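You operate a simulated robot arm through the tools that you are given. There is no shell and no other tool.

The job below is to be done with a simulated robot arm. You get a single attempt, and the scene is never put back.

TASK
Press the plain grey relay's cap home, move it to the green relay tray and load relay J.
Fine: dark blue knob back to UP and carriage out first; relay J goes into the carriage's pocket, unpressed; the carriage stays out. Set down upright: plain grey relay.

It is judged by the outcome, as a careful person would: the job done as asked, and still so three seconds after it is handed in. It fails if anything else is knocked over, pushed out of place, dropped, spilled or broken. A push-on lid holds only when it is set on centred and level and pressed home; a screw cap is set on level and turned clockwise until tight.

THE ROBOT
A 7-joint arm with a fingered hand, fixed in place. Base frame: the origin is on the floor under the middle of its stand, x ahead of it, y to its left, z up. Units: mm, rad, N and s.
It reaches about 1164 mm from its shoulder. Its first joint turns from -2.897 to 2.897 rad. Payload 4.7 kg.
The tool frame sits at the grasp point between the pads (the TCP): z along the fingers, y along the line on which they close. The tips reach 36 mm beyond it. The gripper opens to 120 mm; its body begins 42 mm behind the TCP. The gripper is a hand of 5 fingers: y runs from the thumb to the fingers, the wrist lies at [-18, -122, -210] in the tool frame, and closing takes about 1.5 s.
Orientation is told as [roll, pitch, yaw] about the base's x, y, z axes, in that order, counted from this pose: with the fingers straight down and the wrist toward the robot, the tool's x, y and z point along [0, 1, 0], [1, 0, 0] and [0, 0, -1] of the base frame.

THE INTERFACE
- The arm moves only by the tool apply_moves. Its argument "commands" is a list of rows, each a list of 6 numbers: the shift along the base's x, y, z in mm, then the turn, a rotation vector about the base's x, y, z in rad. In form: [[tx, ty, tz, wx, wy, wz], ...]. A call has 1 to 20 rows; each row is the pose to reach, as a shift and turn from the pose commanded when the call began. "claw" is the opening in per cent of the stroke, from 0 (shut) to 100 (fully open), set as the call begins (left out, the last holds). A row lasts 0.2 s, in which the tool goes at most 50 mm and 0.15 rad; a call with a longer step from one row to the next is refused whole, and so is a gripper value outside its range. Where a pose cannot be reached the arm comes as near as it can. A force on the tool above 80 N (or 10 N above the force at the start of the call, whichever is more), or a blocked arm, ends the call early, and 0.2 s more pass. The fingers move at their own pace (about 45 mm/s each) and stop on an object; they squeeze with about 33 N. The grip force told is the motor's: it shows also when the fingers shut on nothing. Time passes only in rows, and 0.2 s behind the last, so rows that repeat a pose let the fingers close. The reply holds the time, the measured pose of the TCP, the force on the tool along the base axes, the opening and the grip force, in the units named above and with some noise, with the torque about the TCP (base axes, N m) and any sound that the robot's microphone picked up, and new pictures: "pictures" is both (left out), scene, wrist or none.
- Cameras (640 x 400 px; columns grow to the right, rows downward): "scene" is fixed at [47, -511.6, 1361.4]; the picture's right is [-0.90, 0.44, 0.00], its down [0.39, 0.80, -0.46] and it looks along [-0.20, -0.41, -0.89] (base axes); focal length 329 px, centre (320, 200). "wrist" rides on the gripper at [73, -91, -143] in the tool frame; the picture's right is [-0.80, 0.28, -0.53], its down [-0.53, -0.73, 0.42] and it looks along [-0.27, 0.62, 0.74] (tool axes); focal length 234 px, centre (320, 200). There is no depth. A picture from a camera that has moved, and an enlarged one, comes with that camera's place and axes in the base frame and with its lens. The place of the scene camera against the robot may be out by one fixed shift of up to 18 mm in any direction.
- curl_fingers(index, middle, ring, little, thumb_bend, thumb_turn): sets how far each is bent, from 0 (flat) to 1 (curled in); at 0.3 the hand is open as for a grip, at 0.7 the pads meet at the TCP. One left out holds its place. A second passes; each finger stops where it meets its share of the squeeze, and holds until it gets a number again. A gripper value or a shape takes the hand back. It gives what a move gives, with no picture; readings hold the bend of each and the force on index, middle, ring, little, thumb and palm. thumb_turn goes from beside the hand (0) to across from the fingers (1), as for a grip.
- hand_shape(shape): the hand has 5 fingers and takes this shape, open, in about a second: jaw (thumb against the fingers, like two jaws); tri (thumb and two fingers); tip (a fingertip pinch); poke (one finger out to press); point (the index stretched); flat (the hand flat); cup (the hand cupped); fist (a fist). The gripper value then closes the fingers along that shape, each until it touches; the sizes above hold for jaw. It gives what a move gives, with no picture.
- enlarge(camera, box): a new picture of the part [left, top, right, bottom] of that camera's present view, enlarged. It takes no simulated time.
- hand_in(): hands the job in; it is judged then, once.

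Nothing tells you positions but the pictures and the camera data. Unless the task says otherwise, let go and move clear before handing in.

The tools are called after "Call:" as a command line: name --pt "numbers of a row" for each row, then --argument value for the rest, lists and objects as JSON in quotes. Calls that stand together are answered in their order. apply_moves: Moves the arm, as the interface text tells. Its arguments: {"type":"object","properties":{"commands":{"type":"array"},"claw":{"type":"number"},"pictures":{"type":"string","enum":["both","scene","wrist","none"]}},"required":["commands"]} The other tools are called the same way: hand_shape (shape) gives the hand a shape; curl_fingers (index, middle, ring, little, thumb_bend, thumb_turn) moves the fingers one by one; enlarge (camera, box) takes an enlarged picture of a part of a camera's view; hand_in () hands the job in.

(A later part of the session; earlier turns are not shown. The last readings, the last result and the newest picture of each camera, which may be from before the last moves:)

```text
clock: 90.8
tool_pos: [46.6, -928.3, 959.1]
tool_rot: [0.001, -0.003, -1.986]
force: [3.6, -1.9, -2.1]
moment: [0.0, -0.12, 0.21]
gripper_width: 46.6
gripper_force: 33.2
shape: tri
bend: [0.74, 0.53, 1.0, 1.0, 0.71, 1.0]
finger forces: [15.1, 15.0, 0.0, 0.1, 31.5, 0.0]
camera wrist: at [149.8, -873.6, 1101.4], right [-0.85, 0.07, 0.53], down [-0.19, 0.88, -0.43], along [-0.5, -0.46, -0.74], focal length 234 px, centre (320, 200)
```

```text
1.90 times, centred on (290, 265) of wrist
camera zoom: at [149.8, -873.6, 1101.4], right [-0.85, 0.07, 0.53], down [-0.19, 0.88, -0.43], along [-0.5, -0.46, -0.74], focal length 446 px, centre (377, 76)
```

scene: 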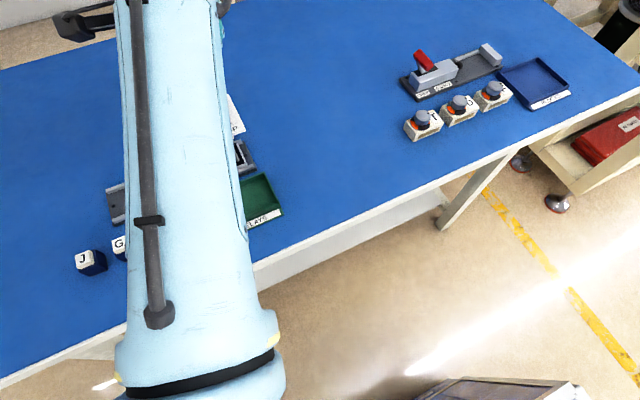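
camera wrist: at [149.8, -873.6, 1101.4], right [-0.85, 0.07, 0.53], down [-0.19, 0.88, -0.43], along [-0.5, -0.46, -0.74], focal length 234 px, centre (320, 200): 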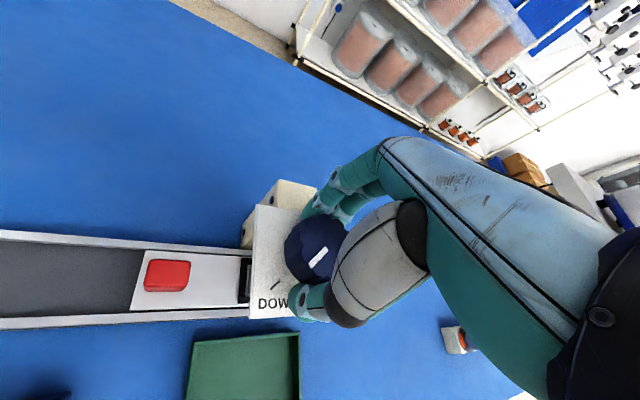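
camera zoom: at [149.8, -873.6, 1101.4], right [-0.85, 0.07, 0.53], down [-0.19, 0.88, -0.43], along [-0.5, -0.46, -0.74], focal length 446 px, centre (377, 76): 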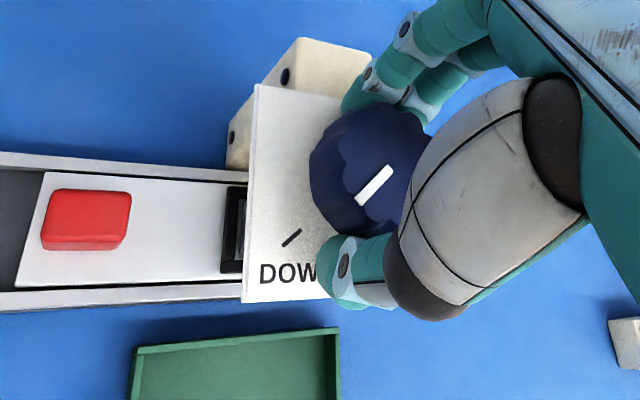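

The pointer lines up with DOWN, at about 45°. I'll nudge slightly more to make sure it's at its stop.

Call:
apply_moves --pt "0 0 0 0 0 -0.05" --pt "0 0 0 0 0 -0.1" --pt "0 0 0 0 0 -0.15" --pt "0 0 0 0 0 -0.15" --pictures "none"

Call:
enlarge --camera "wrist" --box '[210, 160, 370, 370]'

Call:
enlarge --camera "scene" --box '[90, 80, 290, 205]'

```text
clock: 91.8
tool_pos: [48.2, -927.3, 958.9]
tool_rot: [-0.001, 0.0, -2.138]
force: [2.5, -3.6, -3.3]
moment: [-0.07, -0.1, 0.24]
gripper_width: 46.1
gripper_force: 33.1
shape: tri
bend: [0.74, 0.53, 1.0, 1.0, 0.71, 1.0]
finger forces: [15.9, 15.3, 0.0, 0.0, 30.7, 0.1]
```

```text
1.90 times, centred on (290, 265) of wrist
camera zoom: at [156.3, -889.3, 1101.5], right [-0.83, 0.2, 0.53], down [-0.06, 0.9, -0.43], along [-0.56, -0.38, -0.74], focal length 446 px, centre (377, 76)
```

zoom: 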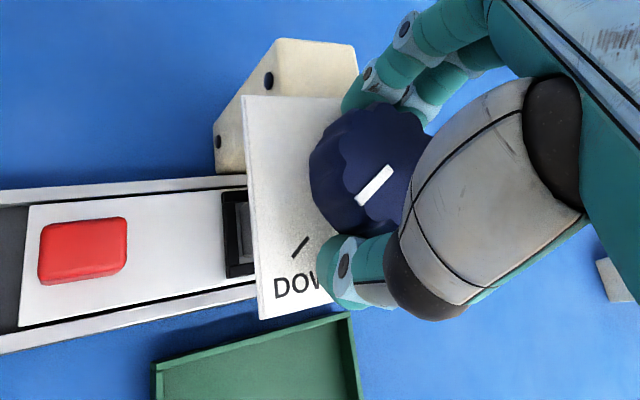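

```text
3.20 times, centred on (190, 142) of scene
camera zoom: at [47.0, -511.6, 1361.4], right [-0.9, 0.44, 0.0], down [0.39, 0.8, -0.46], along [-0.2, -0.41, -0.89], focal length 1053 px, centre (736, 384)
```

zoom: 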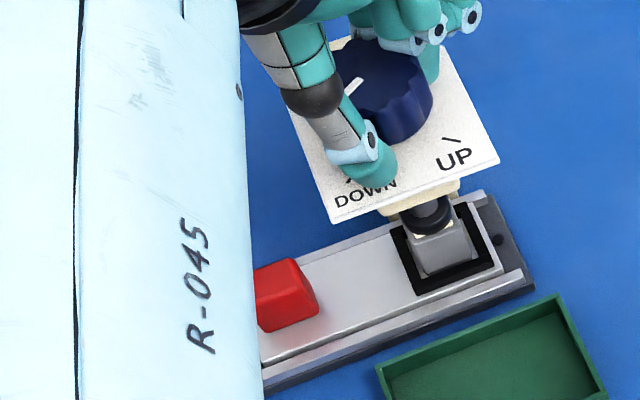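

The pointer went slightly past the DOWN tick. I'll look closely at the ram and cap.

Call:
enlarge --camera "scene" --box '[200, 125, 260, 180]'

```text
7.27 times, centred on (230, 152) of scene
camera zoom: at [47.0, -511.6, 1361.4], right [-0.9, 0.44, 0.0], down [0.39, 0.8, -0.46], along [-0.2, -0.41, -0.89], focal length 2392 px, centre (974, 546)
```

zoom: 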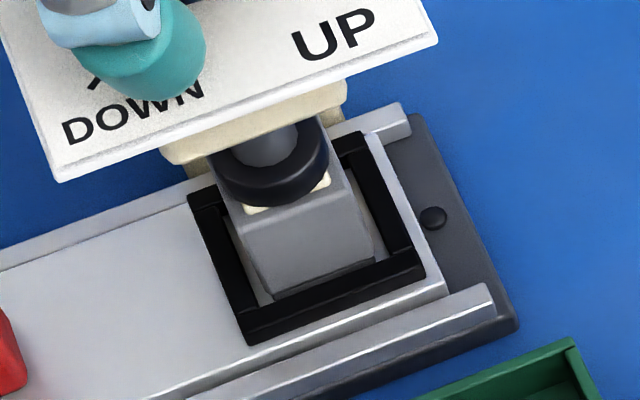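

The ram's pad now covers the cap, flush on the grey body, so the press looks complete. I'll turn the knob back counter-clockwise toward UP with the current grip.

Call:
apply_moves --pt "0 0 0 0 0 0.07" --pt "0 0 0 0 0 0.14" --pt "0 0 0 0 0 0.21" --pt "0 0 0 0 0 0.28" --pt "0 0 0 0 0 0.35" --pt "0 0 0 0 0 0.42" --pt "0 0 0 0 0 0.49" --pt "0 0 0 0 0 0.56" --pt "0 0 0 0 0 0.63" --pt "0 0 0 0 0 0.7" --pictures "none"

Call:
enlarge --camera "wrist" --box '[210, 160, 370, 370]'

Call:
enlarge --camera "scene" --box '[180, 90, 280, 180]'

```text
clock: 94.0
tool_pos: [47.8, -927.6, 959.0]
tool_rot: [-0.001, -0.002, -1.437]
force: [1.8, -6.6, -2.8]
moment: [-0.02, -0.01, -0.05]
gripper_width: 46.5
gripper_force: 32.6
shape: tri
bend: [0.74, 0.54, 1.0, 1.0, 0.72, 1.0]
finger forces: [17.7, 16.3, 0.0, 0.1, 29.2, 0.0]
```

```text
1.90 times, centred on (290, 265) of wrist
camera zoom: at [105.5, -827.2, 1101.4], right [-0.76, -0.38, 0.53], down [-0.63, 0.65, -0.43], along [-0.18, -0.65, -0.74], focal length 446 px, centre (377, 76)
```

zoom: 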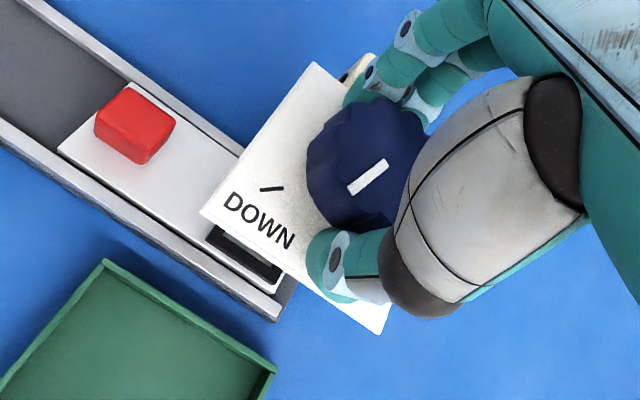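

```text
4.44 times, centred on (230, 135) of scene
camera zoom: at [47.0, -511.6, 1361.4], right [-0.9, 0.44, 0.0], down [0.39, 0.8, -0.46], along [-0.2, -0.41, -0.89], focal length 1462 px, centre (720, 489)
```

zoom: 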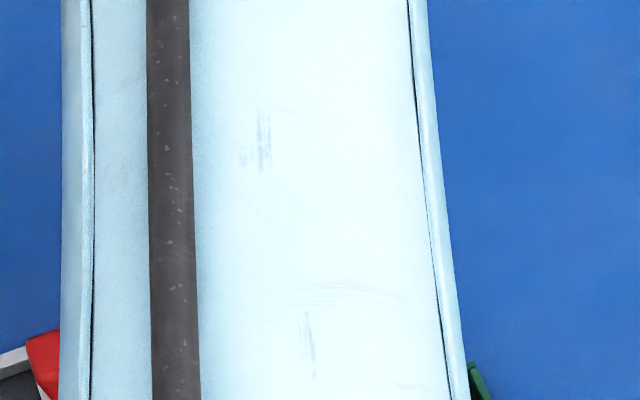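

The knob is back to about 67°. Regripping further round for the next counter-clockwise stroke.

Call:
apply_moves --pt "0 0 0 0 0 0" --pt "0 0 0 0 0 0" --pt "0 0 0 0 0 0" --pt "0 0 0 0 0 0" --pt "0 0 0 0 0 0" --pt "0 0 0 0 0 0" --pt "0 0 0 0 0 0" --pt "0 -1 13 0 0 0" --pt "0 -1 26 0 0 0" --pt "0 -1 40 0 0 0" --pt "0 -1 40 0 0 0" --claw 100 --pictures "none"

Call:
apply_moves --pt "0 0 0 0 0 -0.12" --pt "0 0 0 0 0 -0.24" --pt "0 0 0 0 0 -0.36" --pt "0 0 0 0 0 -0.48" --pt "0 0 0 0 0 -0.6" --pt "0 0 0 0 0 -0.72" --pt "0 0 0 0 0 -0.84" --pt "0 0 0 0 0 -0.96" --pt "0 0 0 0 0 -0.96" --pictures "wrist"

Call:
apply_moves --pt "0 0 -13 0 0 0" --pt "0 0 -26 0 0 0" --pt "0 0 -39 0 0 0" --pt "0 0 -40 0 0 0" --pictures "none"

Call:
apply_moves --pt "0 0 0 0 0 0" --pt "0 0 0 0 0 0" --pt "0 0 0 0 0 0" --pt "0 0 0 0 0 0" --pt "0 0 0 0 0 0" --pt "0 0 0 0 0 0" --pt "0 0 0 0 0 0" --pt "0 0 0 0 0 0" --claw 0 --pictures "none"

Call:
enlarge --camera "wrist" --box '[210, 160, 370, 370]'

Call:
enlarge --camera "scene" --box '[180, 90, 280, 180]'

```text
clock: 96.4
tool_pos: [47.7, -929.0, 1000.5]
tool_rot: [0.003, -0.002, -1.44]
force: [-0.6, 0.8, 1.7]
moment: [0.0, -0.03, 0.01]
gripper_width: 119.9
gripper_force: 0.2
shape: tri
bend: [0.3, 0.3, 0.99, 0.99, 0.3, 0.98]
finger forces: [0.0, 0.0, 0.0, 0.0, 0.0, 0.1]
```

```text
clock: 98.4
tool_pos: [47.2, -927.7, 999.1]
tool_rot: [0.0, -0.001, -2.396]
force: [0.1, -0.1, -0.7]
moment: [-0.01, 0.01, 0.0]
gripper_width: 119.6
gripper_force: 0.0
shape: tri
bend: [0.3, 0.3, 0.99, 0.99, 0.3, 0.98]
finger forces: [0.1, 0.0, 0.1, 0.0, 0.0, 0.0]
camera wrist: at [162.3, -919.8, 1142.4], right [-0.75, 0.4, 0.53], down [0.18, 0.89, -0.43], along [-0.64, -0.22, -0.74], focal length 234 px, centre (320, 200)
```

wrist: 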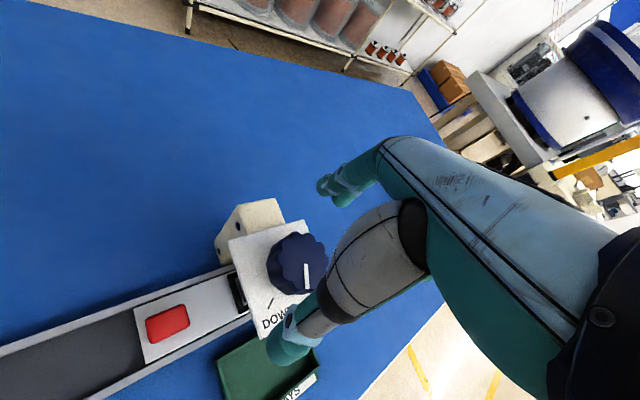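

```text
clock: 99.4
tool_pos: [47.9, -928.2, 959.8]
tool_rot: [0.001, -0.001, -2.398]
force: [0.3, 0.3, 0.1]
moment: [0.0, 0.01, -0.01]
gripper_width: 119.5
gripper_force: 0.0
shape: tri
bend: [0.3, 0.3, 0.99, 0.99, 0.3, 0.98]
finger forces: [0.0, 0.0, 0.0, 0.0, 0.1, 0.1]
```

```text
clock: 101.2
tool_pos: [47.2, -928.8, 958.1]
tool_rot: [0.001, -0.003, -2.398]
force: [-0.3, 1.3, -3.9]
moment: [0.12, -0.1, -0.02]
gripper_width: 46.8
gripper_force: 33.0
shape: tri
bend: [0.74, 0.53, 1.0, 1.0, 0.71, 1.0]
finger forces: [14.2, 14.3, 0.1, 0.0, 30.1, 0.0]
```

```text
1.90 times, centred on (290, 265) of wrist
camera zoom: at [162.3, -920.0, 1101.2], right [-0.75, 0.4, 0.53], down [0.18, 0.89, -0.43], along [-0.64, -0.22, -0.74], focal length 446 px, centre (377, 76)
```

zoom: 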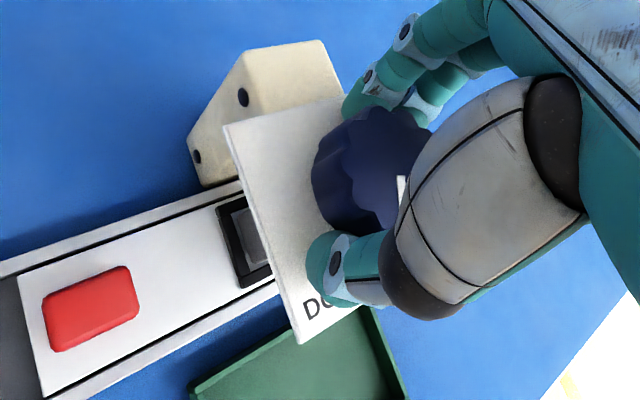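

```text
4.44 times, centred on (230, 135) of scene
camera zoom: at [47.0, -511.6, 1361.4], right [-0.9, 0.44, 0.0], down [0.39, 0.8, -0.46], along [-0.2, -0.41, -0.89], focal length 1462 px, centre (720, 489)
```

zoom: 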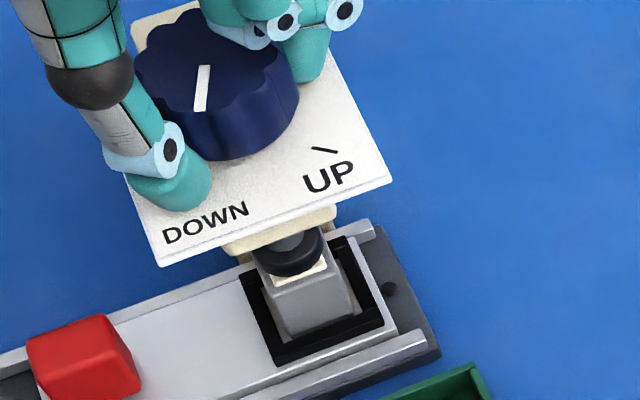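

The scene view shows the ram lifting again. Making the next counter-clockwise stroke.

Call:
apply_moves --pt "0 0 0 0 0 0.07" --pt "0 0 0 0 0 0.14" --pt "0 0 0 0 0 0.21" --pt "0 0 0 0 0 0.28" --pt "0 0 0 0 0 0.35" --pt "0 0 0 0 0 0.42" --pt "0 0 0 0 0 0.49" --pt "0 0 0 0 0 0.56" --pt "0 0 0 0 0 0.63" --pt "0 0 0 0 0 0.7" --pt "0 0 0 0 0 0.77" --pt "0 0 0 0 0 0.84" --pt "0 0 0 0 0 0.91" --pt "0 0 0 0 0 0.98" --pictures "none"

Call:
apply_moves --pt "0 0 0 0 0 0" --pt "0 0 0 0 0 0" --pt "0 0 0 0 0 0" --pt "0 0 0 0 0 0" --pt "0 0 0 0 0 0" --pt "0 0 0 0 0 0" --pt "0 0 0 0 0 0" --pt "0 -1 13 0 0 0" --pt "0 -1 26 0 0 0" --pt "0 -1 40 0 0 0" --pt "0 -1 40 0 0 0" --claw 100 --pictures "wrist"

Call:
enlarge --camera "wrist" --box '[210, 160, 370, 370]'

```text
clock: 104.2
tool_pos: [48.0, -929.0, 959.0]
tool_rot: [0.0, -0.002, -1.414]
force: [8.6, -3.1, -8.0]
moment: [-0.03, -0.2, -0.04]
gripper_width: 46.0
gripper_force: 33.1
shape: tri
bend: [0.74, 0.54, 1.0, 1.0, 0.72, 0.98]
finger forces: [18.6, 14.5, 0.0, 0.0, 30.0, 0.0]
```

```text
clock: 106.6
tool_pos: [46.4, -929.8, 999.2]
tool_rot: [-0.002, -0.002, -1.418]
force: [-0.4, 0.7, 0.6]
moment: [0.0, 0.0, 0.02]
gripper_width: 119.6
gripper_force: 0.1
shape: tri
bend: [0.3, 0.3, 0.99, 0.99, 0.3, 0.98]
finger forces: [0.0, 0.1, 0.0, 0.0, 0.0, 0.0]
camera wrist: at [103.0, -828.6, 1142.1], right [-0.75, -0.4, 0.53], down [-0.64, 0.64, -0.43], along [-0.17, -0.66, -0.74], focal length 234 px, centre (320, 200)
```

wrist: 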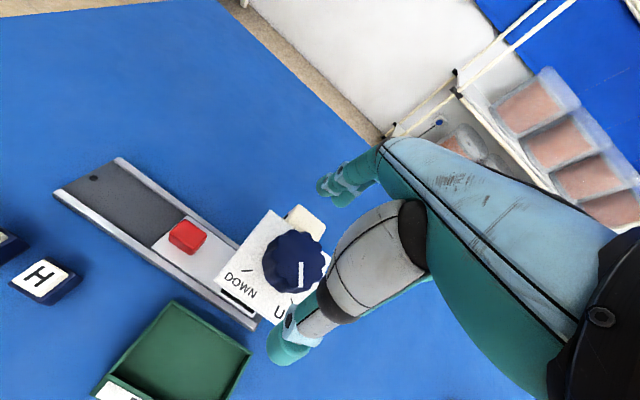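

```text
1.90 times, centred on (290, 265) of wrist
camera zoom: at [103.0, -828.6, 1142.1], right [-0.75, -0.4, 0.53], down [-0.64, 0.64, -0.43], along [-0.17, -0.66, -0.74], focal length 446 px, centre (377, 76)
```

zoom: 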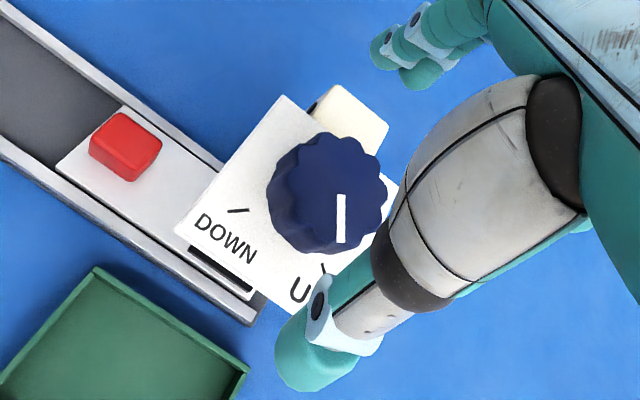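

The pointer is at about 120°, so about 15° more to UP. One more short stroke.

Call:
apply_moves --pt "0 0 0 0 0 -0.12" --pt "0 0 0 0 0 -0.24" --pt "0 0 0 0 0 -0.36" --pt "0 0 0 0 0 -0.48" --pt "0 0 0 0 0 -0.55" --pt "0 0 0 0 0 -0.55" --pt "0 1 -13 0 0 -0.55" --pt "0 1 -26 0 0 -0.55" --pt "0 1 -39 0 0 -0.55" --pt "0 1 -40 0 0 -0.55" --pictures "none"

Call:
apply_moves --pt "0 0 0 0 0 0" --pt "0 0 0 0 0 0" --pt "0 0 0 0 0 0" --pt "0 0 0 0 0 0" --pt "0 0 0 0 0 0" --pt "0 0 0 0 0 0" --pt "0 0 0 0 0 0" --pt "0 0 0 0 0 0" --claw 0 --pictures "none"

Call:
apply_moves --pt "0 0 0 0 0 0.06" --pt "0 0 0 0 0 0.12" --pt "0 0 0 0 0 0.18" --pt "0 0 0 0 0 0.24" --pt "0 0 0 0 0 0.3" --pt "0 0 0 0 0 0.36" --pt "0 0 0 0 0 0.36" --pictures "wrist"

Call:
enlarge --camera "wrist" --box '[210, 160, 370, 370]'

```text
clock: 108.8
tool_pos: [48.8, -929.1, 960.2]
tool_rot: [-0.001, -0.001, -1.966]
force: [0.6, -0.3, -0.3]
moment: [-0.01, 0.01, -0.01]
gripper_width: 119.8
gripper_force: 0.1
shape: tri
bend: [0.3, 0.3, 0.99, 0.99, 0.3, 0.98]
finger forces: [0.0, 0.0, 0.1, 0.0, 0.1, 0.0]
```

```text
clock: 110.6
tool_pos: [48.0, -929.4, 960.3]
tool_rot: [0.001, -0.001, -1.967]
force: [0.4, 0.8, -1.6]
moment: [0.06, -0.03, -0.02]
gripper_width: 46.9
gripper_force: 33.1
shape: tri
bend: [0.74, 0.54, 1.0, 1.0, 0.71, 1.0]
finger forces: [14.5, 14.4, 0.0, 0.1, 30.1, 0.0]
```

```text
clock: 112.2
tool_pos: [48.5, -928.7, 959.0]
tool_rot: [0.001, -0.001, -1.606]
force: [5.1, -4.5, -0.9]
moment: [-0.02, -0.11, -0.07]
gripper_width: 46.2
gripper_force: 32.8
shape: tri
bend: [0.74, 0.54, 1.0, 1.0, 0.71, 0.99]
finger forces: [17.8, 15.1, 0.1, 0.0, 30.0, 0.0]
camera wrist: at [122.3, -840.4, 1102.3], right [-0.81, -0.25, 0.53], down [-0.51, 0.75, -0.43], along [-0.29, -0.61, -0.74], focal length 234 px, centre (320, 200)
```

wrist: 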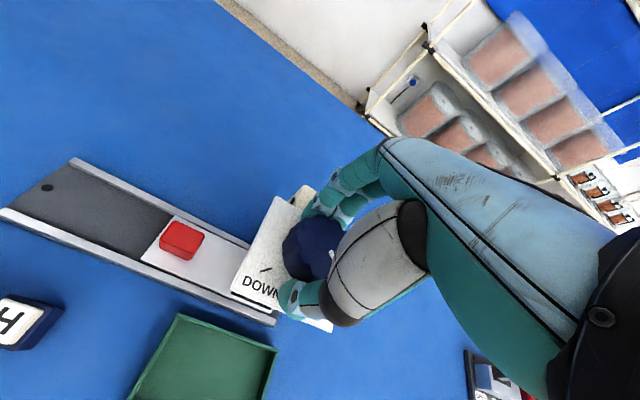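

```text
1.90 times, centred on (290, 265) of wrist
camera zoom: at [122.3, -840.4, 1102.3], right [-0.81, -0.25, 0.53], down [-0.51, 0.75, -0.43], along [-0.29, -0.61, -0.74], focal length 446 px, centre (377, 76)
```

zoom: 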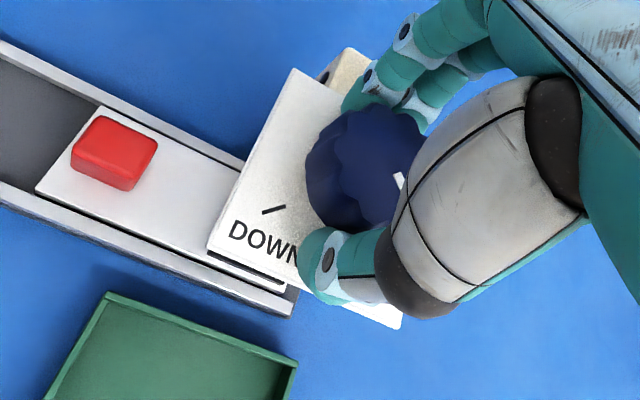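

Call:
apply_moves --pt "0 0 0 0 0 0" --pt "0 0 0 0 0 0" --pt "0 0 0 0 0 0" --pt "0 0 0 0 0 0" --pt "0 0 0 0 0 0" --pt "0 0 0 0 0 0" --pt "0 0 0 0 0 0" --pt "0 -1 13 0 0 0" --pt "0 -1 26 0 0 0" --pt "0 -1 40 0 0 0" --pt "0 -1 40 0 0 0" --claw 100 --pictures "wrist"

Call:
enlarge --camera "wrist" --box '[210, 160, 370, 370]'

```text
clock: 114.6
tool_pos: [46.7, -930.6, 1001.4]
tool_rot: [0.001, -0.001, -1.607]
force: [0.3, -0.7, -0.3]
moment: [0.03, 0.03, 0.01]
gripper_width: 119.7
gripper_force: 0.1
shape: tri
bend: [0.3, 0.3, 0.99, 0.99, 0.3, 0.98]
finger forces: [0.0, 0.0, 0.0, 0.0, 0.0, 0.0]
camera wrist: at [121.7, -840.7, 1143.8], right [-0.81, -0.25, 0.53], down [-0.5, 0.75, -0.43], along [-0.29, -0.61, -0.74], focal length 234 px, centre (320, 200)
```

wrist: 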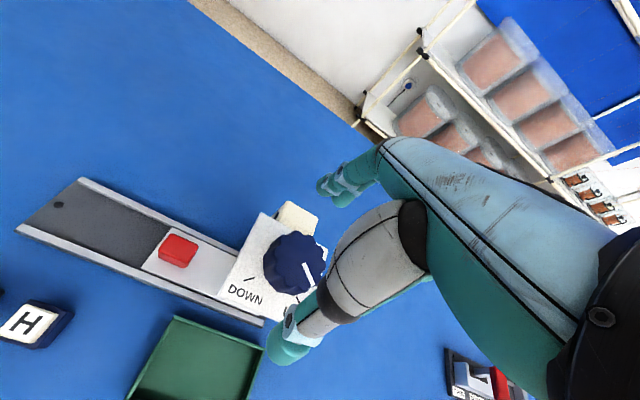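

```text
1.90 times, centred on (290, 265) of wrist
camera zoom: at [121.7, -840.7, 1143.8], right [-0.81, -0.25, 0.53], down [-0.5, 0.75, -0.43], along [-0.29, -0.61, -0.74], focal length 446 px, centre (377, 76)
```

zoom: 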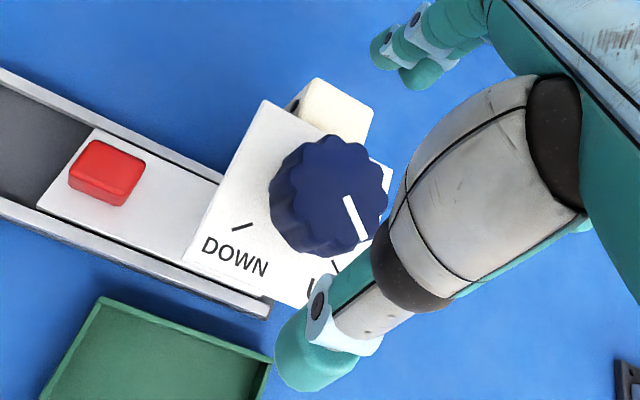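

The pointer is back on UP. Next the carriage: I'll move above the red handle with the hand yawed so its idle fingers stay clear of the press plate.

Call:
apply_moves --pt "10 1 3 0 0 -0.1" --pt "22 2 3 0 0 -0.2" --pt "34 3 3 0 0 -0.3" --pt "46 4 3 0 0 -0.4" --pt "58 5 3 0 0 -0.5" --pt "70 6 3 0 0 -0.6" --pt "84 8 3 0 0 -0.7" --pt "100 8 3 0 0 -0.78" --pt "100 8 3 0 0 -0.78" --claw 65 --pictures "both"

Call:
enlarge --camera "wrist" --box '[180, 160, 380, 360]'

Call:
enlarge --camera "scene" --box '[180, 90, 280, 180]'

```text
clock: 116.6
tool_pos: [148.6, -922.3, 1002.6]
tool_rot: [0.0, -0.001, -2.389]
force: [0.2, 0.5, 1.1]
moment: [0.02, -0.03, 0.01]
gripper_width: 78.3
gripper_force: 0.2
shape: tri
bend: [0.73, 0.39, 0.99, 0.99, 0.63, 1.0]
finger forces: [0.0, 0.1, 0.1, 0.0, 0.0, 0.2]
camera wrist: at [263.2, -912.6, 1145.5], right [-0.75, 0.4, 0.53], down [0.17, 0.89, -0.43], along [-0.64, -0.23, -0.74], focal length 234 px, centre (320, 200)
```

scene: 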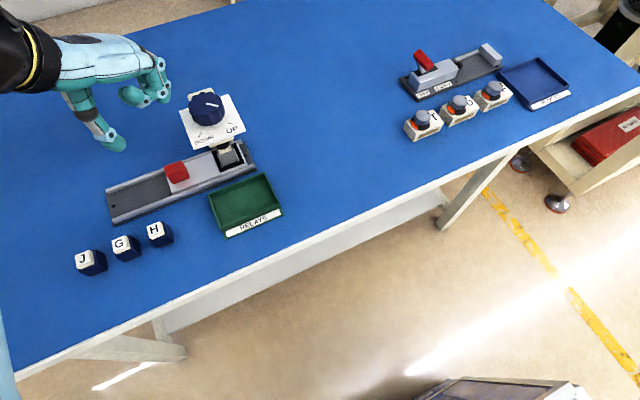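
wrist: 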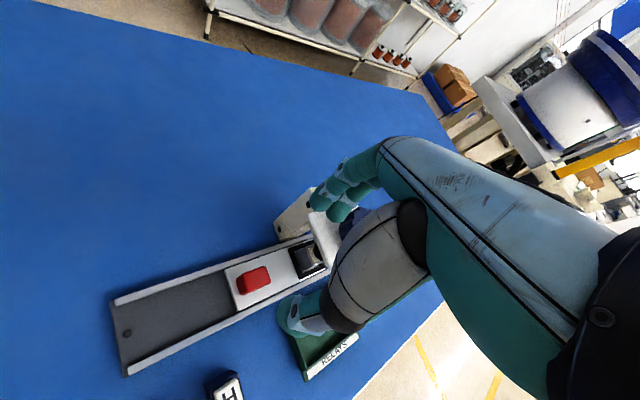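

```text
2.00 times, centred on (280, 260) of wrist
camera zoom: at [263.2, -912.6, 1145.5], right [-0.75, 0.4, 0.53], down [0.17, 0.89, -0.43], along [-0.64, -0.23, -0.74], focal length 468 px, centre (400, 80)
```

zoom: 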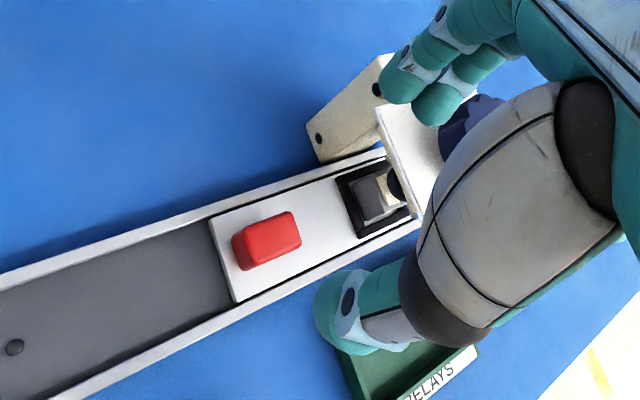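

```text
4.44 times, centred on (230, 135) of scene
camera zoom: at [47.0, -511.6, 1361.4], right [-0.9, 0.44, 0.0], down [0.39, 0.8, -0.46], along [-0.2, -0.41, -0.89], focal length 1462 px, centre (720, 489)
```

zoom: 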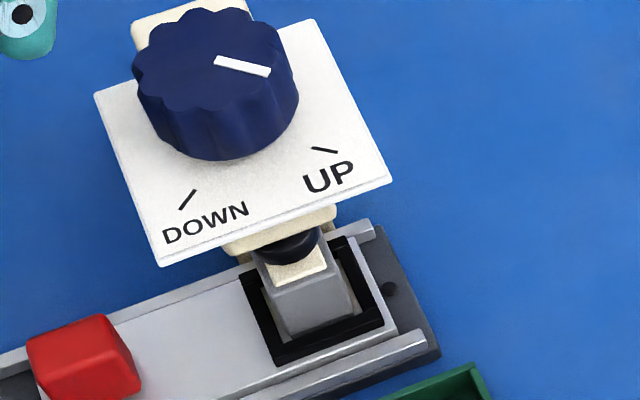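

The knob matches its UP mark, and the cap looks seated low. I'll descend toward the handle in stages, watching clearance.

Call:
apply_moves --pt "-1 0 -20 0 0 0" --pt "-2 0 -40 0 0 0" --pt "-2 0 -60 0 0 0" --pt "-2 0 -80 0 0 0" --pt "-2 0 -100 0 0 0" --pt "-2 0 -115 0 0 0" --pt "-2 0 -115 0 0 0" --pictures "both"

Call:
enlarge --camera "wrist" --box '[180, 160, 380, 360]'

Call:
enlarge --camera "scene" --box '[80, 70, 280, 220]'

```text
clock: 117.8
tool_pos: [147.5, -925.9, 935.5]
tool_rot: [0.031, -0.038, -2.384]
force: [7.1, 2.2, 19.2]
moment: [-0.58, 0.84, 0.1]
gripper_width: 76.5
gripper_force: 0.0
shape: tri
bend: [0.73, 0.4, 0.99, 0.99, 0.63, 1.0]
finger forces: [0.0, 20.3, 0.1, 0.0, 0.0, 0.1]
stopped in row 6: the force on the tool passed its limit at 86 N (the readings are from after the stop); the commanded pose is now the measured one
camera wrist: at [263.3, -909.0, 1077.2], right [-0.75, 0.41, 0.51], down [0.16, 0.87, -0.47], along [-0.64, -0.27, -0.72], focal length 234 px, centre (320, 200)
```

scene: 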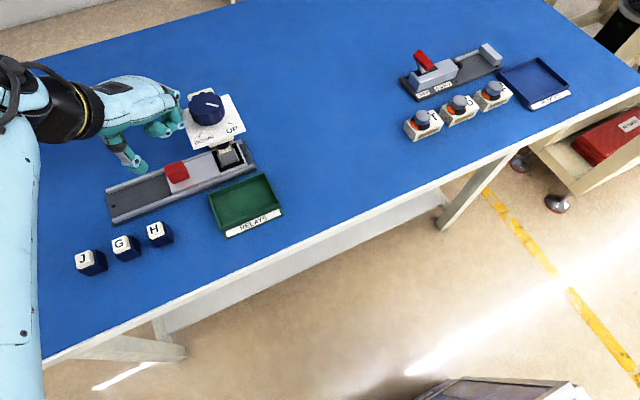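
wrist: 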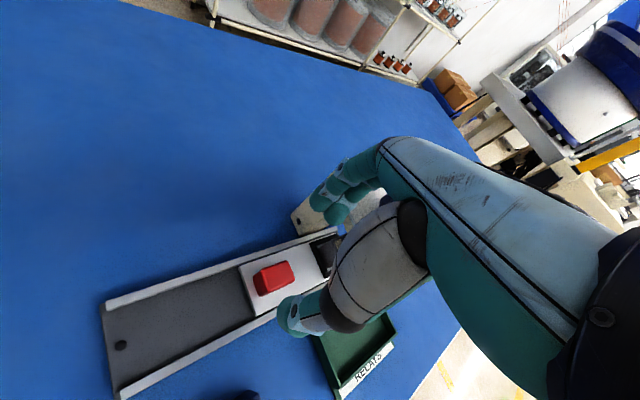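

```text
2.00 times, centred on (280, 260) of wrist
camera zoom: at [263.3, -909.0, 1077.2], right [-0.75, 0.41, 0.51], down [0.16, 0.87, -0.47], along [-0.64, -0.27, -0.72], focal length 468 px, centre (400, 80)
```

zoom: 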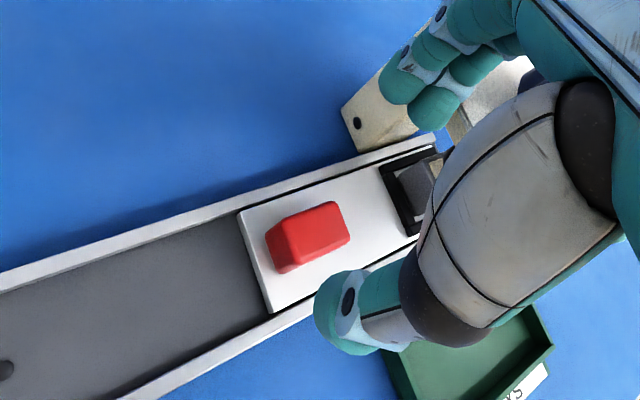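

```text
2.67 times, centred on (180, 145) of scene
camera zoom: at [47.0, -511.6, 1361.4], right [-0.9, 0.44, 0.0], down [0.39, 0.8, -0.46], along [-0.2, -0.41, -0.89], focal length 877 px, centre (693, 347)
```

zoom: 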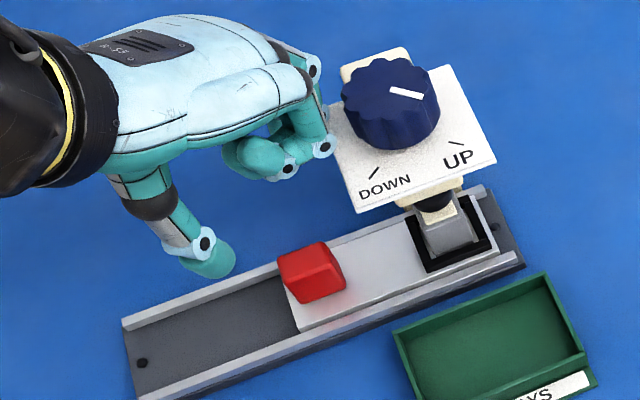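

The middle finger's knuckle touched the press plate and the move stopped safely. The press and knob look undisturbed. I'll lift off and re-level.

Call:
apply_moves --pt "2 1 15 0.02 -0.003 0" --pt "4 2 30 0.0486 -0.0063 0" --pt "10 10 50 0.0486 -0.0063 0" --pt "20 30 60 0.0486 -0.0063 0.1" --pt "25 60 60 0.0486 -0.0063 0.2" --pt "25 85 60 0.0486 -0.0063 0.3" --pt "25 105 60 0.0486 -0.0063 0.3" --claw 100 --pictures "both"

Call:
enlarge --camera "scene" --box '[90, 80, 290, 205]'

```text
clock: 119.5
tool_pos: [173.7, -820.6, 991.5]
tool_rot: [-0.003, 0.014, -2.082]
force: [-0.3, -0.6, 0.0]
moment: [-0.02, 0.01, 0.01]
gripper_width: 119.8
gripper_force: 0.1
shape: tri
bend: [0.3, 0.3, 0.99, 0.99, 0.3, 0.98]
finger forces: [0.0, 0.1, 0.0, 0.0, 0.1, 0.1]
camera wrist: at [279.3, -778.4, 1134.5], right [-0.84, 0.14, 0.52], down [-0.1, 0.9, -0.42], along [-0.53, -0.4, -0.74], focal length 234 px, centre (320, 200)
```

scene: 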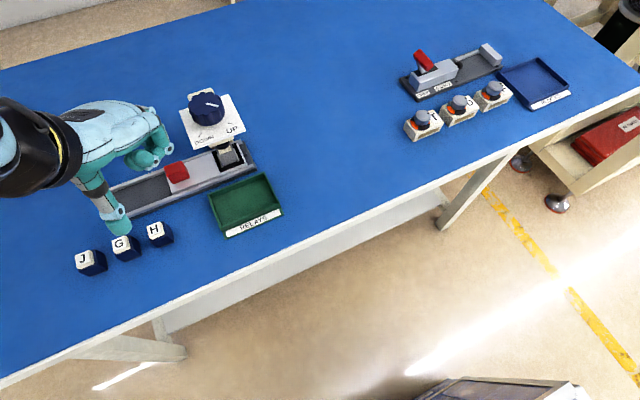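
wrist: 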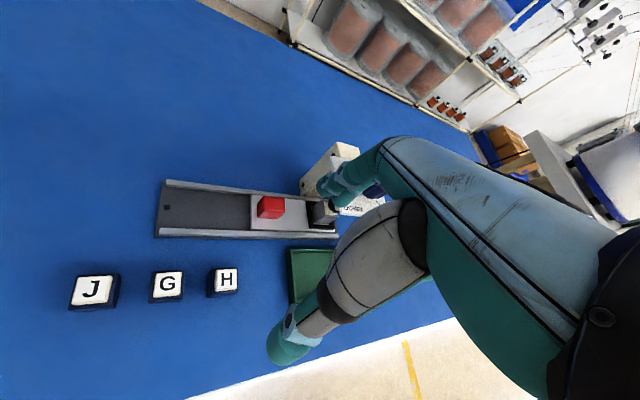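

```text
3.20 times, centred on (190, 142) of scene
camera zoom: at [47.0, -511.6, 1361.4], right [-0.9, 0.44, 0.0], down [0.39, 0.8, -0.46], along [-0.2, -0.41, -0.89], focal length 1053 px, centre (736, 384)
```

zoom: 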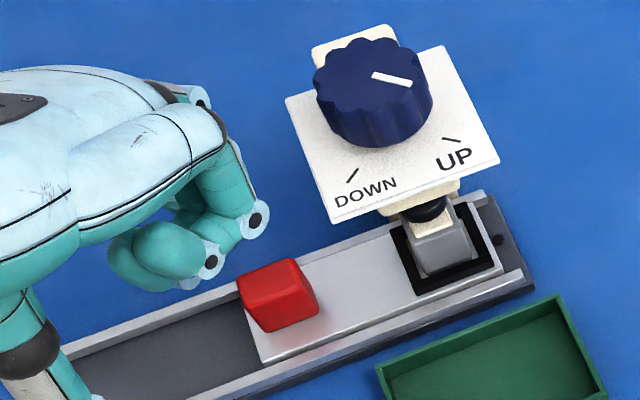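

The press is exactly as it was. Now a close look at the grey relay's cap.

Call:
enlarge --camera "scene" --box '[200, 125, 260, 180]'

Call:
enlarge --camera "scene" --box '[130, 200, 190, 255]'

```text
7.27 times, centred on (230, 152) of scene
camera zoom: at [47.0, -511.6, 1361.4], right [-0.9, 0.44, 0.0], down [0.39, 0.8, -0.46], along [-0.2, -0.41, -0.89], focal length 2392 px, centre (974, 546)
```

zoom: 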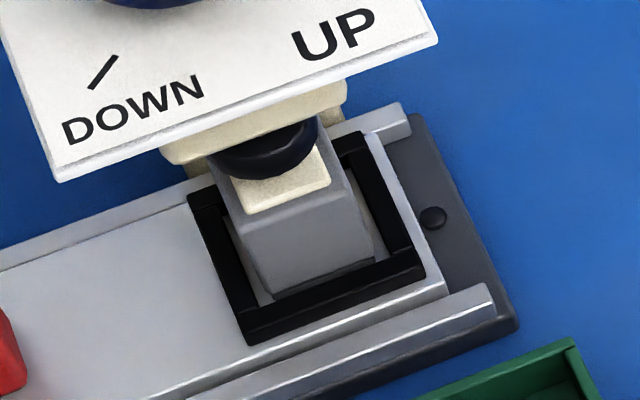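

```text
7.27 times, centred on (160, 228) of scene
camera zoom: at [47.0, -511.6, 1361.4], right [-0.9, 0.44, 0.0], down [0.39, 0.8, -0.46], along [-0.2, -0.41, -0.89], focal length 2392 px, centre (1484, 0)
```

zoom: 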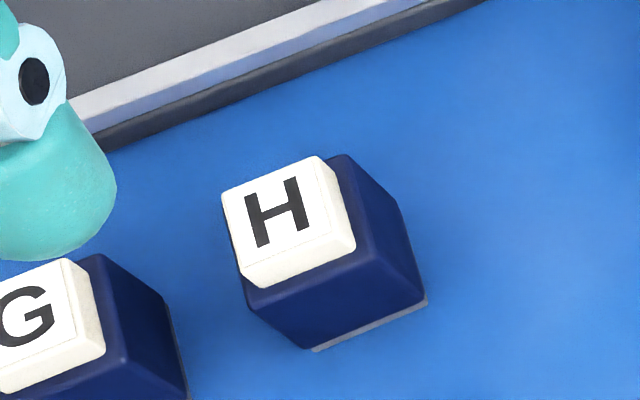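

Call:
enlarge --camera "wrist" --box '[290, 180, 350, 240]'

Call:
enlarge --camera "wrist" --box '[60, 240, 260, 330]'

```text
6.67 times, centred on (320, 210) of wrist
camera zoom: at [279.3, -778.4, 1134.5], right [-0.84, 0.14, 0.52], down [-0.1, 0.9, -0.42], along [-0.53, -0.4, -0.74], focal length 1561 px, centre (320, 133)
```

zoom: 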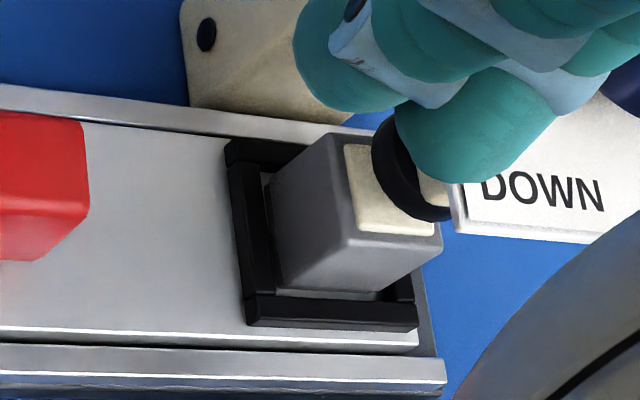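

```text
3.20 times, centred on (160, 285) of wrist
camera zoom: at [279.3, -778.4, 1134.5], right [-0.84, 0.14, 0.52], down [-0.1, 0.9, -0.42], along [-0.53, -0.4, -0.74], focal length 749 px, centre (832, -72)
```

zoom: 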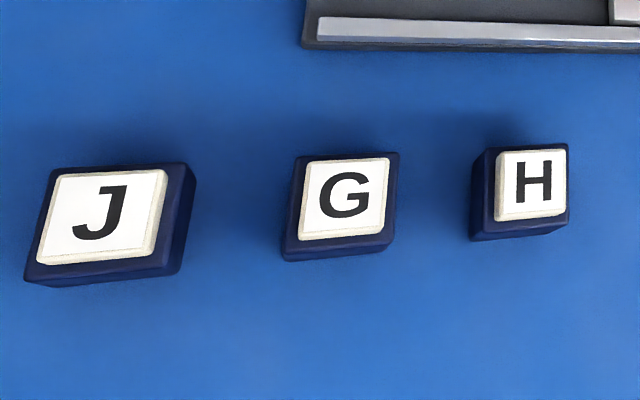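

The grey relay's cap is flush on its body, unlike the raised caps of J, G and H, so it is home. Now I'll level the hand and turn it so the thumb will be behind the handle with the palm clear of the press.

Call:
apply_moves --pt "0 0 0 -0.012 0.007 0" --pt "0 0 0 -0.012 0.007 0" --pictures "none"

Call:
apply_moves --pt "0 0 0 0 0 0.13" --pt "0 0 0 0 0 0.26" --pt "0 5 0 0 0 0.39" --pt "0 10 0 0 0 0.52" --pt "0 10 0 0 0 0.65" --pt "0 10 -10 0 0 0.78" --pt "0 10 -20 0 0 0.91" --pt "0 10 -40 0 0 1.03" --pt "0 10 -60 0 0 1.03" --pt "0 10 -80 0 0 1.03" --pt "0 10 -100 0 0 1.03" --pt "0 10 -100 0 0 1.03" --claw 60 --pictures "both"

```text
clock: 120.0
tool_pos: [172.1, -821.1, 990.9]
tool_rot: [-0.001, -0.005, -2.085]
force: [0.4, 0.4, 0.1]
moment: [-0.01, -0.02, 0.03]
gripper_width: 120.1
gripper_force: 0.1
shape: tri
bend: [0.3, 0.3, 0.99, 0.99, 0.3, 0.98]
finger forces: [0.0, 0.0, 0.1, 0.1, 0.2, 0.0]
```

```text
clock: 122.7
tool_pos: [173.6, -811.0, 889.4]
tool_rot: [-0.002, -0.003, -1.054]
force: [0.3, 0.4, -0.4]
moment: [0.0, 0.0, 0.03]
gripper_width: 72.4
gripper_force: 0.1
shape: tri
bend: [0.74, 0.41, 0.99, 0.99, 0.65, 1.0]
finger forces: [0.0, 0.0, 0.0, 0.0, 0.0, 0.0]
camera wrist: at [189.9, -695.1, 1031.4], right [-0.56, -0.64, 0.53], down [-0.82, 0.37, -0.43], along [0.08, -0.67, -0.74], focal length 234 px, centre (320, 200)
```

scene: 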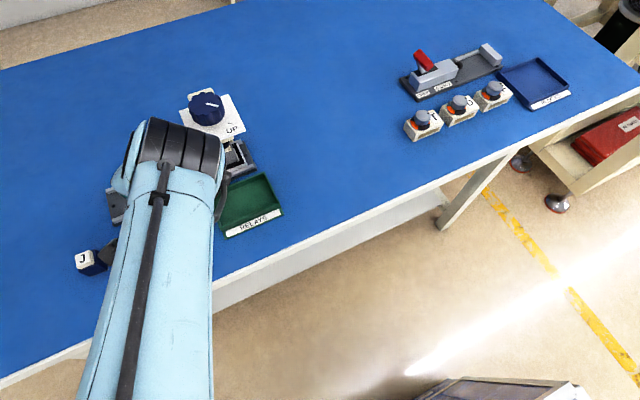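
wrist: 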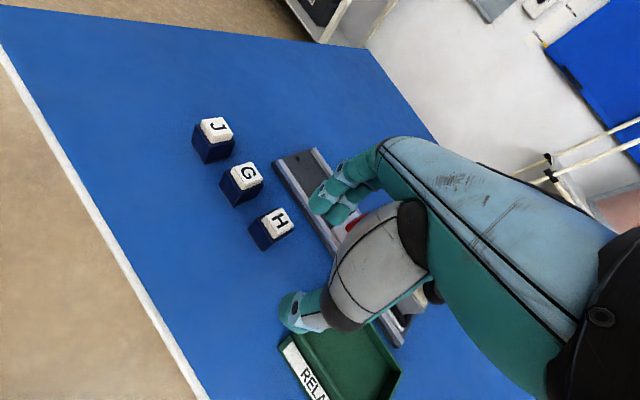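

Posture is good and unflagged. Moving out over the handle at this height.

Call:
apply_moves --pt "-4 -18 0 0 0 0" --pt "-8 -37 0 0 0 0" --pt "-12 -56 0 0 0 0" --pt "-16 -75 0 0 0 0" --pt "-20 -94 0 0 0 0" --pt "-24 -111 0 0 0 0" --pt "-24 -111 0 0 0 0" --pictures "both"

Call:
enlarge --camera "wrist" --box '[220, 160, 380, 330]'

```text
clock: 124.2
tool_pos: [147.4, -923.5, 889.0]
tool_rot: [0.001, -0.002, -1.053]
force: [-0.2, -0.4, 1.1]
moment: [-0.01, 0.02, 0.02]
gripper_width: 72.3
gripper_force: 0.0
shape: tri
bend: [0.74, 0.41, 0.99, 0.99, 0.66, 1.0]
finger forces: [0.0, 0.0, 0.0, 0.1, 0.1, 0.0]
camera wrist: at [163.9, -807.0, 1031.8], right [-0.56, -0.64, 0.53], down [-0.82, 0.37, -0.43], along [0.08, -0.67, -0.74], focal length 234 px, centre (320, 200)
```

scene: 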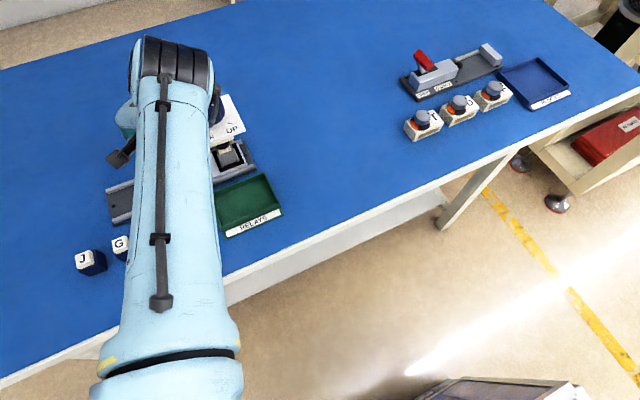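
wrist: 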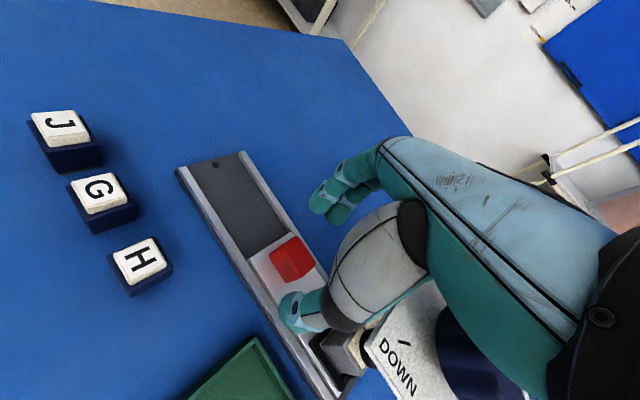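

```text
2.35 times, centred on (300, 245) of wrist
camera zoom: at [163.9, -807.0, 1031.8], right [-0.56, -0.64, 0.53], down [-0.82, 0.37, -0.43], along [0.08, -0.67, -0.74], focal length 551 px, centre (367, 94)
```

zoom: 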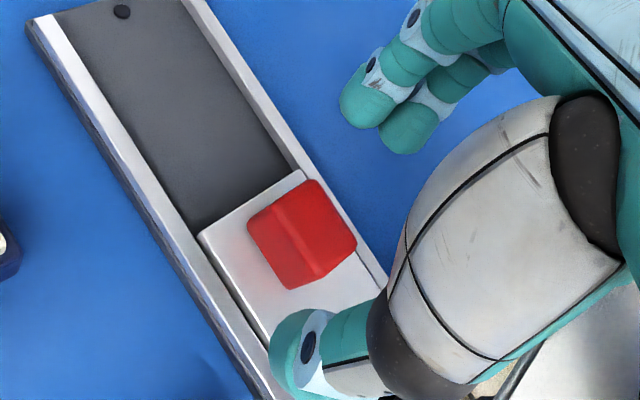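

The handle sits nicely between thumb and fingers and the palm is clear of the press. Descending to handle height.

Call:
apply_moves --pt "0 1 -8 0 0 0" --pt "0 1 -16 0 0 0" --pt "0 1 -24 0 0 0" --pt "0 1 -30 0 0 0" --pt "0 1 -30 0 0 0" --pictures "wrist"

Call:
enlarge --camera "wrist" --box '[220, 160, 380, 330]'

```text
clock: 125.5
tool_pos: [147.9, -920.4, 859.9]
tool_rot: [0.0, -0.002, -1.053]
force: [0.8, -0.3, 0.2]
moment: [0.01, 0.0, -0.03]
gripper_width: 72.2
gripper_force: 0.1
shape: tri
bend: [0.74, 0.41, 0.99, 0.99, 0.66, 1.0]
finger forces: [0.1, 0.0, 0.1, 0.0, 0.1, 0.0]
camera wrist: at [163.3, -804.5, 1002.3], right [-0.56, -0.64, 0.53], down [-0.82, 0.37, -0.43], along [0.08, -0.67, -0.74], focal length 234 px, centre (320, 200)
```

wrist: 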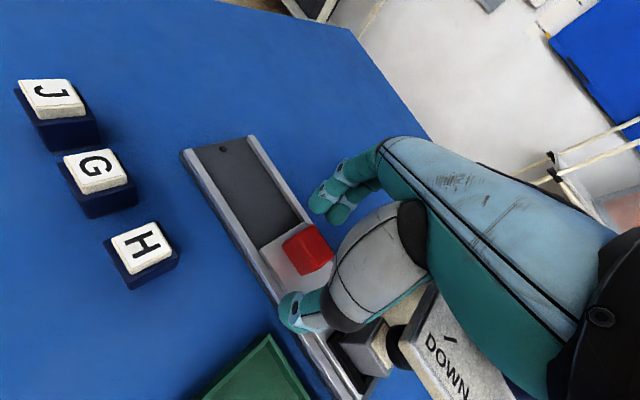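

```text
2.35 times, centred on (300, 245) of wrist
camera zoom: at [163.3, -804.5, 1002.3], right [-0.56, -0.64, 0.53], down [-0.82, 0.37, -0.43], along [0.08, -0.67, -0.74], focal length 551 px, centre (367, 94)
```

zoom: 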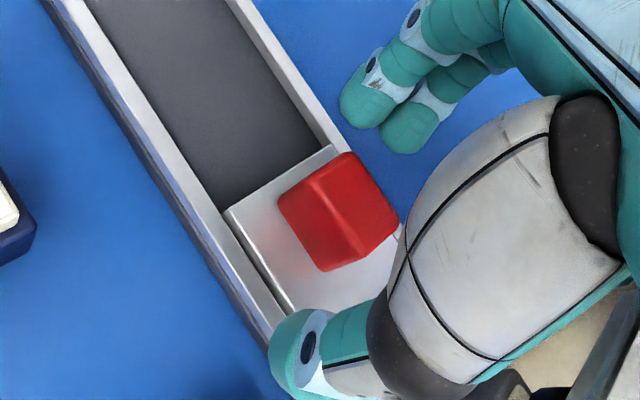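

Closing on the handle.

Call:
apply_moves --pt "0 0 0 0 0 0" --pt "0 0 0 0 0 0" --pt "0 0 0 0 0 0" --pt "0 0 0 0 0 0" --pt "0 0 0 0 0 0" --pt "0 0 0 0 0 0" --claw 0 --pictures "wrist"

Call:
enlarge --camera "wrist" --box '[220, 160, 380, 330]'

```text
clock: 126.8
tool_pos: [148.0, -919.0, 859.5]
tool_rot: [0.0, -0.003, -1.055]
force: [0.6, 0.9, -1.2]
moment: [-0.02, -0.01, -0.09]
gripper_width: 25.4
gripper_force: 32.9
shape: tri
bend: [0.74, 0.59, 1.0, 1.0, 0.74, 1.0]
finger forces: [14.4, 14.0, 0.0, 0.0, 26.4, 0.0]
camera wrist: at [163.4, -804.6, 1001.9], right [-0.56, -0.64, 0.53], down [-0.82, 0.37, -0.43], along [0.08, -0.67, -0.74], focal length 234 px, centre (320, 200)
```

wrist: 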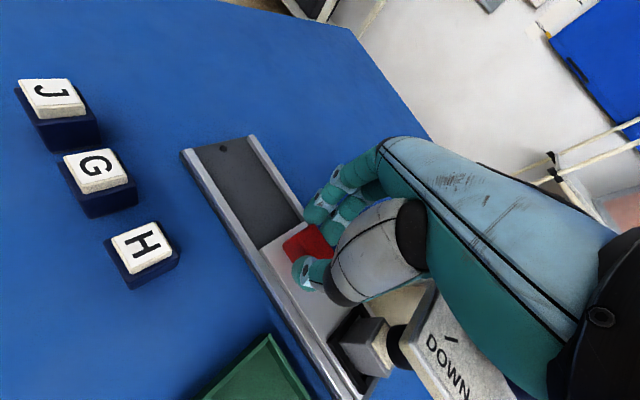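

```text
2.35 times, centred on (300, 245) of wrist
camera zoom: at [163.4, -804.6, 1001.9], right [-0.56, -0.64, 0.53], down [-0.82, 0.37, -0.43], along [0.08, -0.67, -0.74], focal length 551 px, centre (367, 94)
```

zoom: 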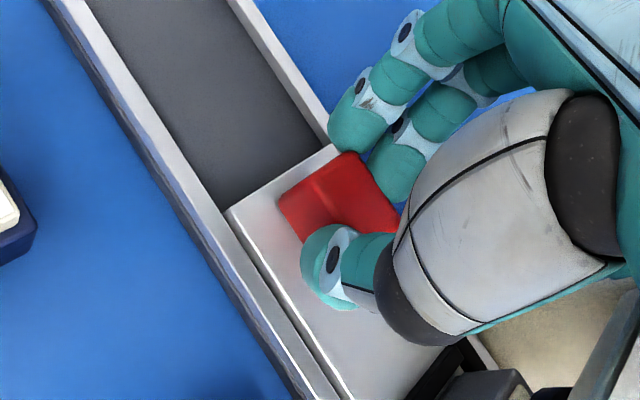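

The handle is held. Now sliding the carriage out along +x, gently.

Call:
apply_moves --pt "6 0 0 0 0 0" --pt "12 0 0 0 0 0" --pt "18 0 0 0 0 0" --pt "24 0 0 0 0 0" --pt "30 0 0 0 0 0" --pt "36 0 0 0 0 0" --pt "42 0 0 0 0 0" --pictures "wrist"

```text
clock: 128.4
tool_pos: [189.7, -920.5, 859.5]
tool_rot: [-0.001, -0.003, -1.053]
force: [1.0, -2.7, -1.0]
moment: [-0.15, -0.01, -0.12]
gripper_width: 25.2
gripper_force: 33.5
shape: tri
bend: [0.74, 0.59, 1.0, 1.0, 0.74, 1.0]
finger forces: [15.7, 15.9, 0.1, 0.0, 26.2, 0.0]
camera wrist: at [205.9, -804.4, 1001.8], right [-0.56, -0.64, 0.53], down [-0.82, 0.37, -0.43], along [0.08, -0.67, -0.74], focal length 234 px, centre (320, 200)
```

wrist: 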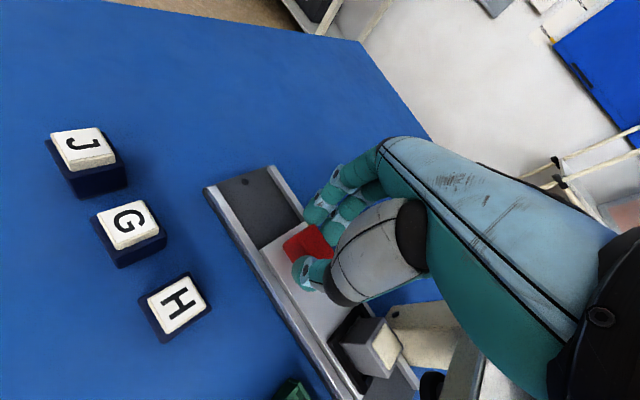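

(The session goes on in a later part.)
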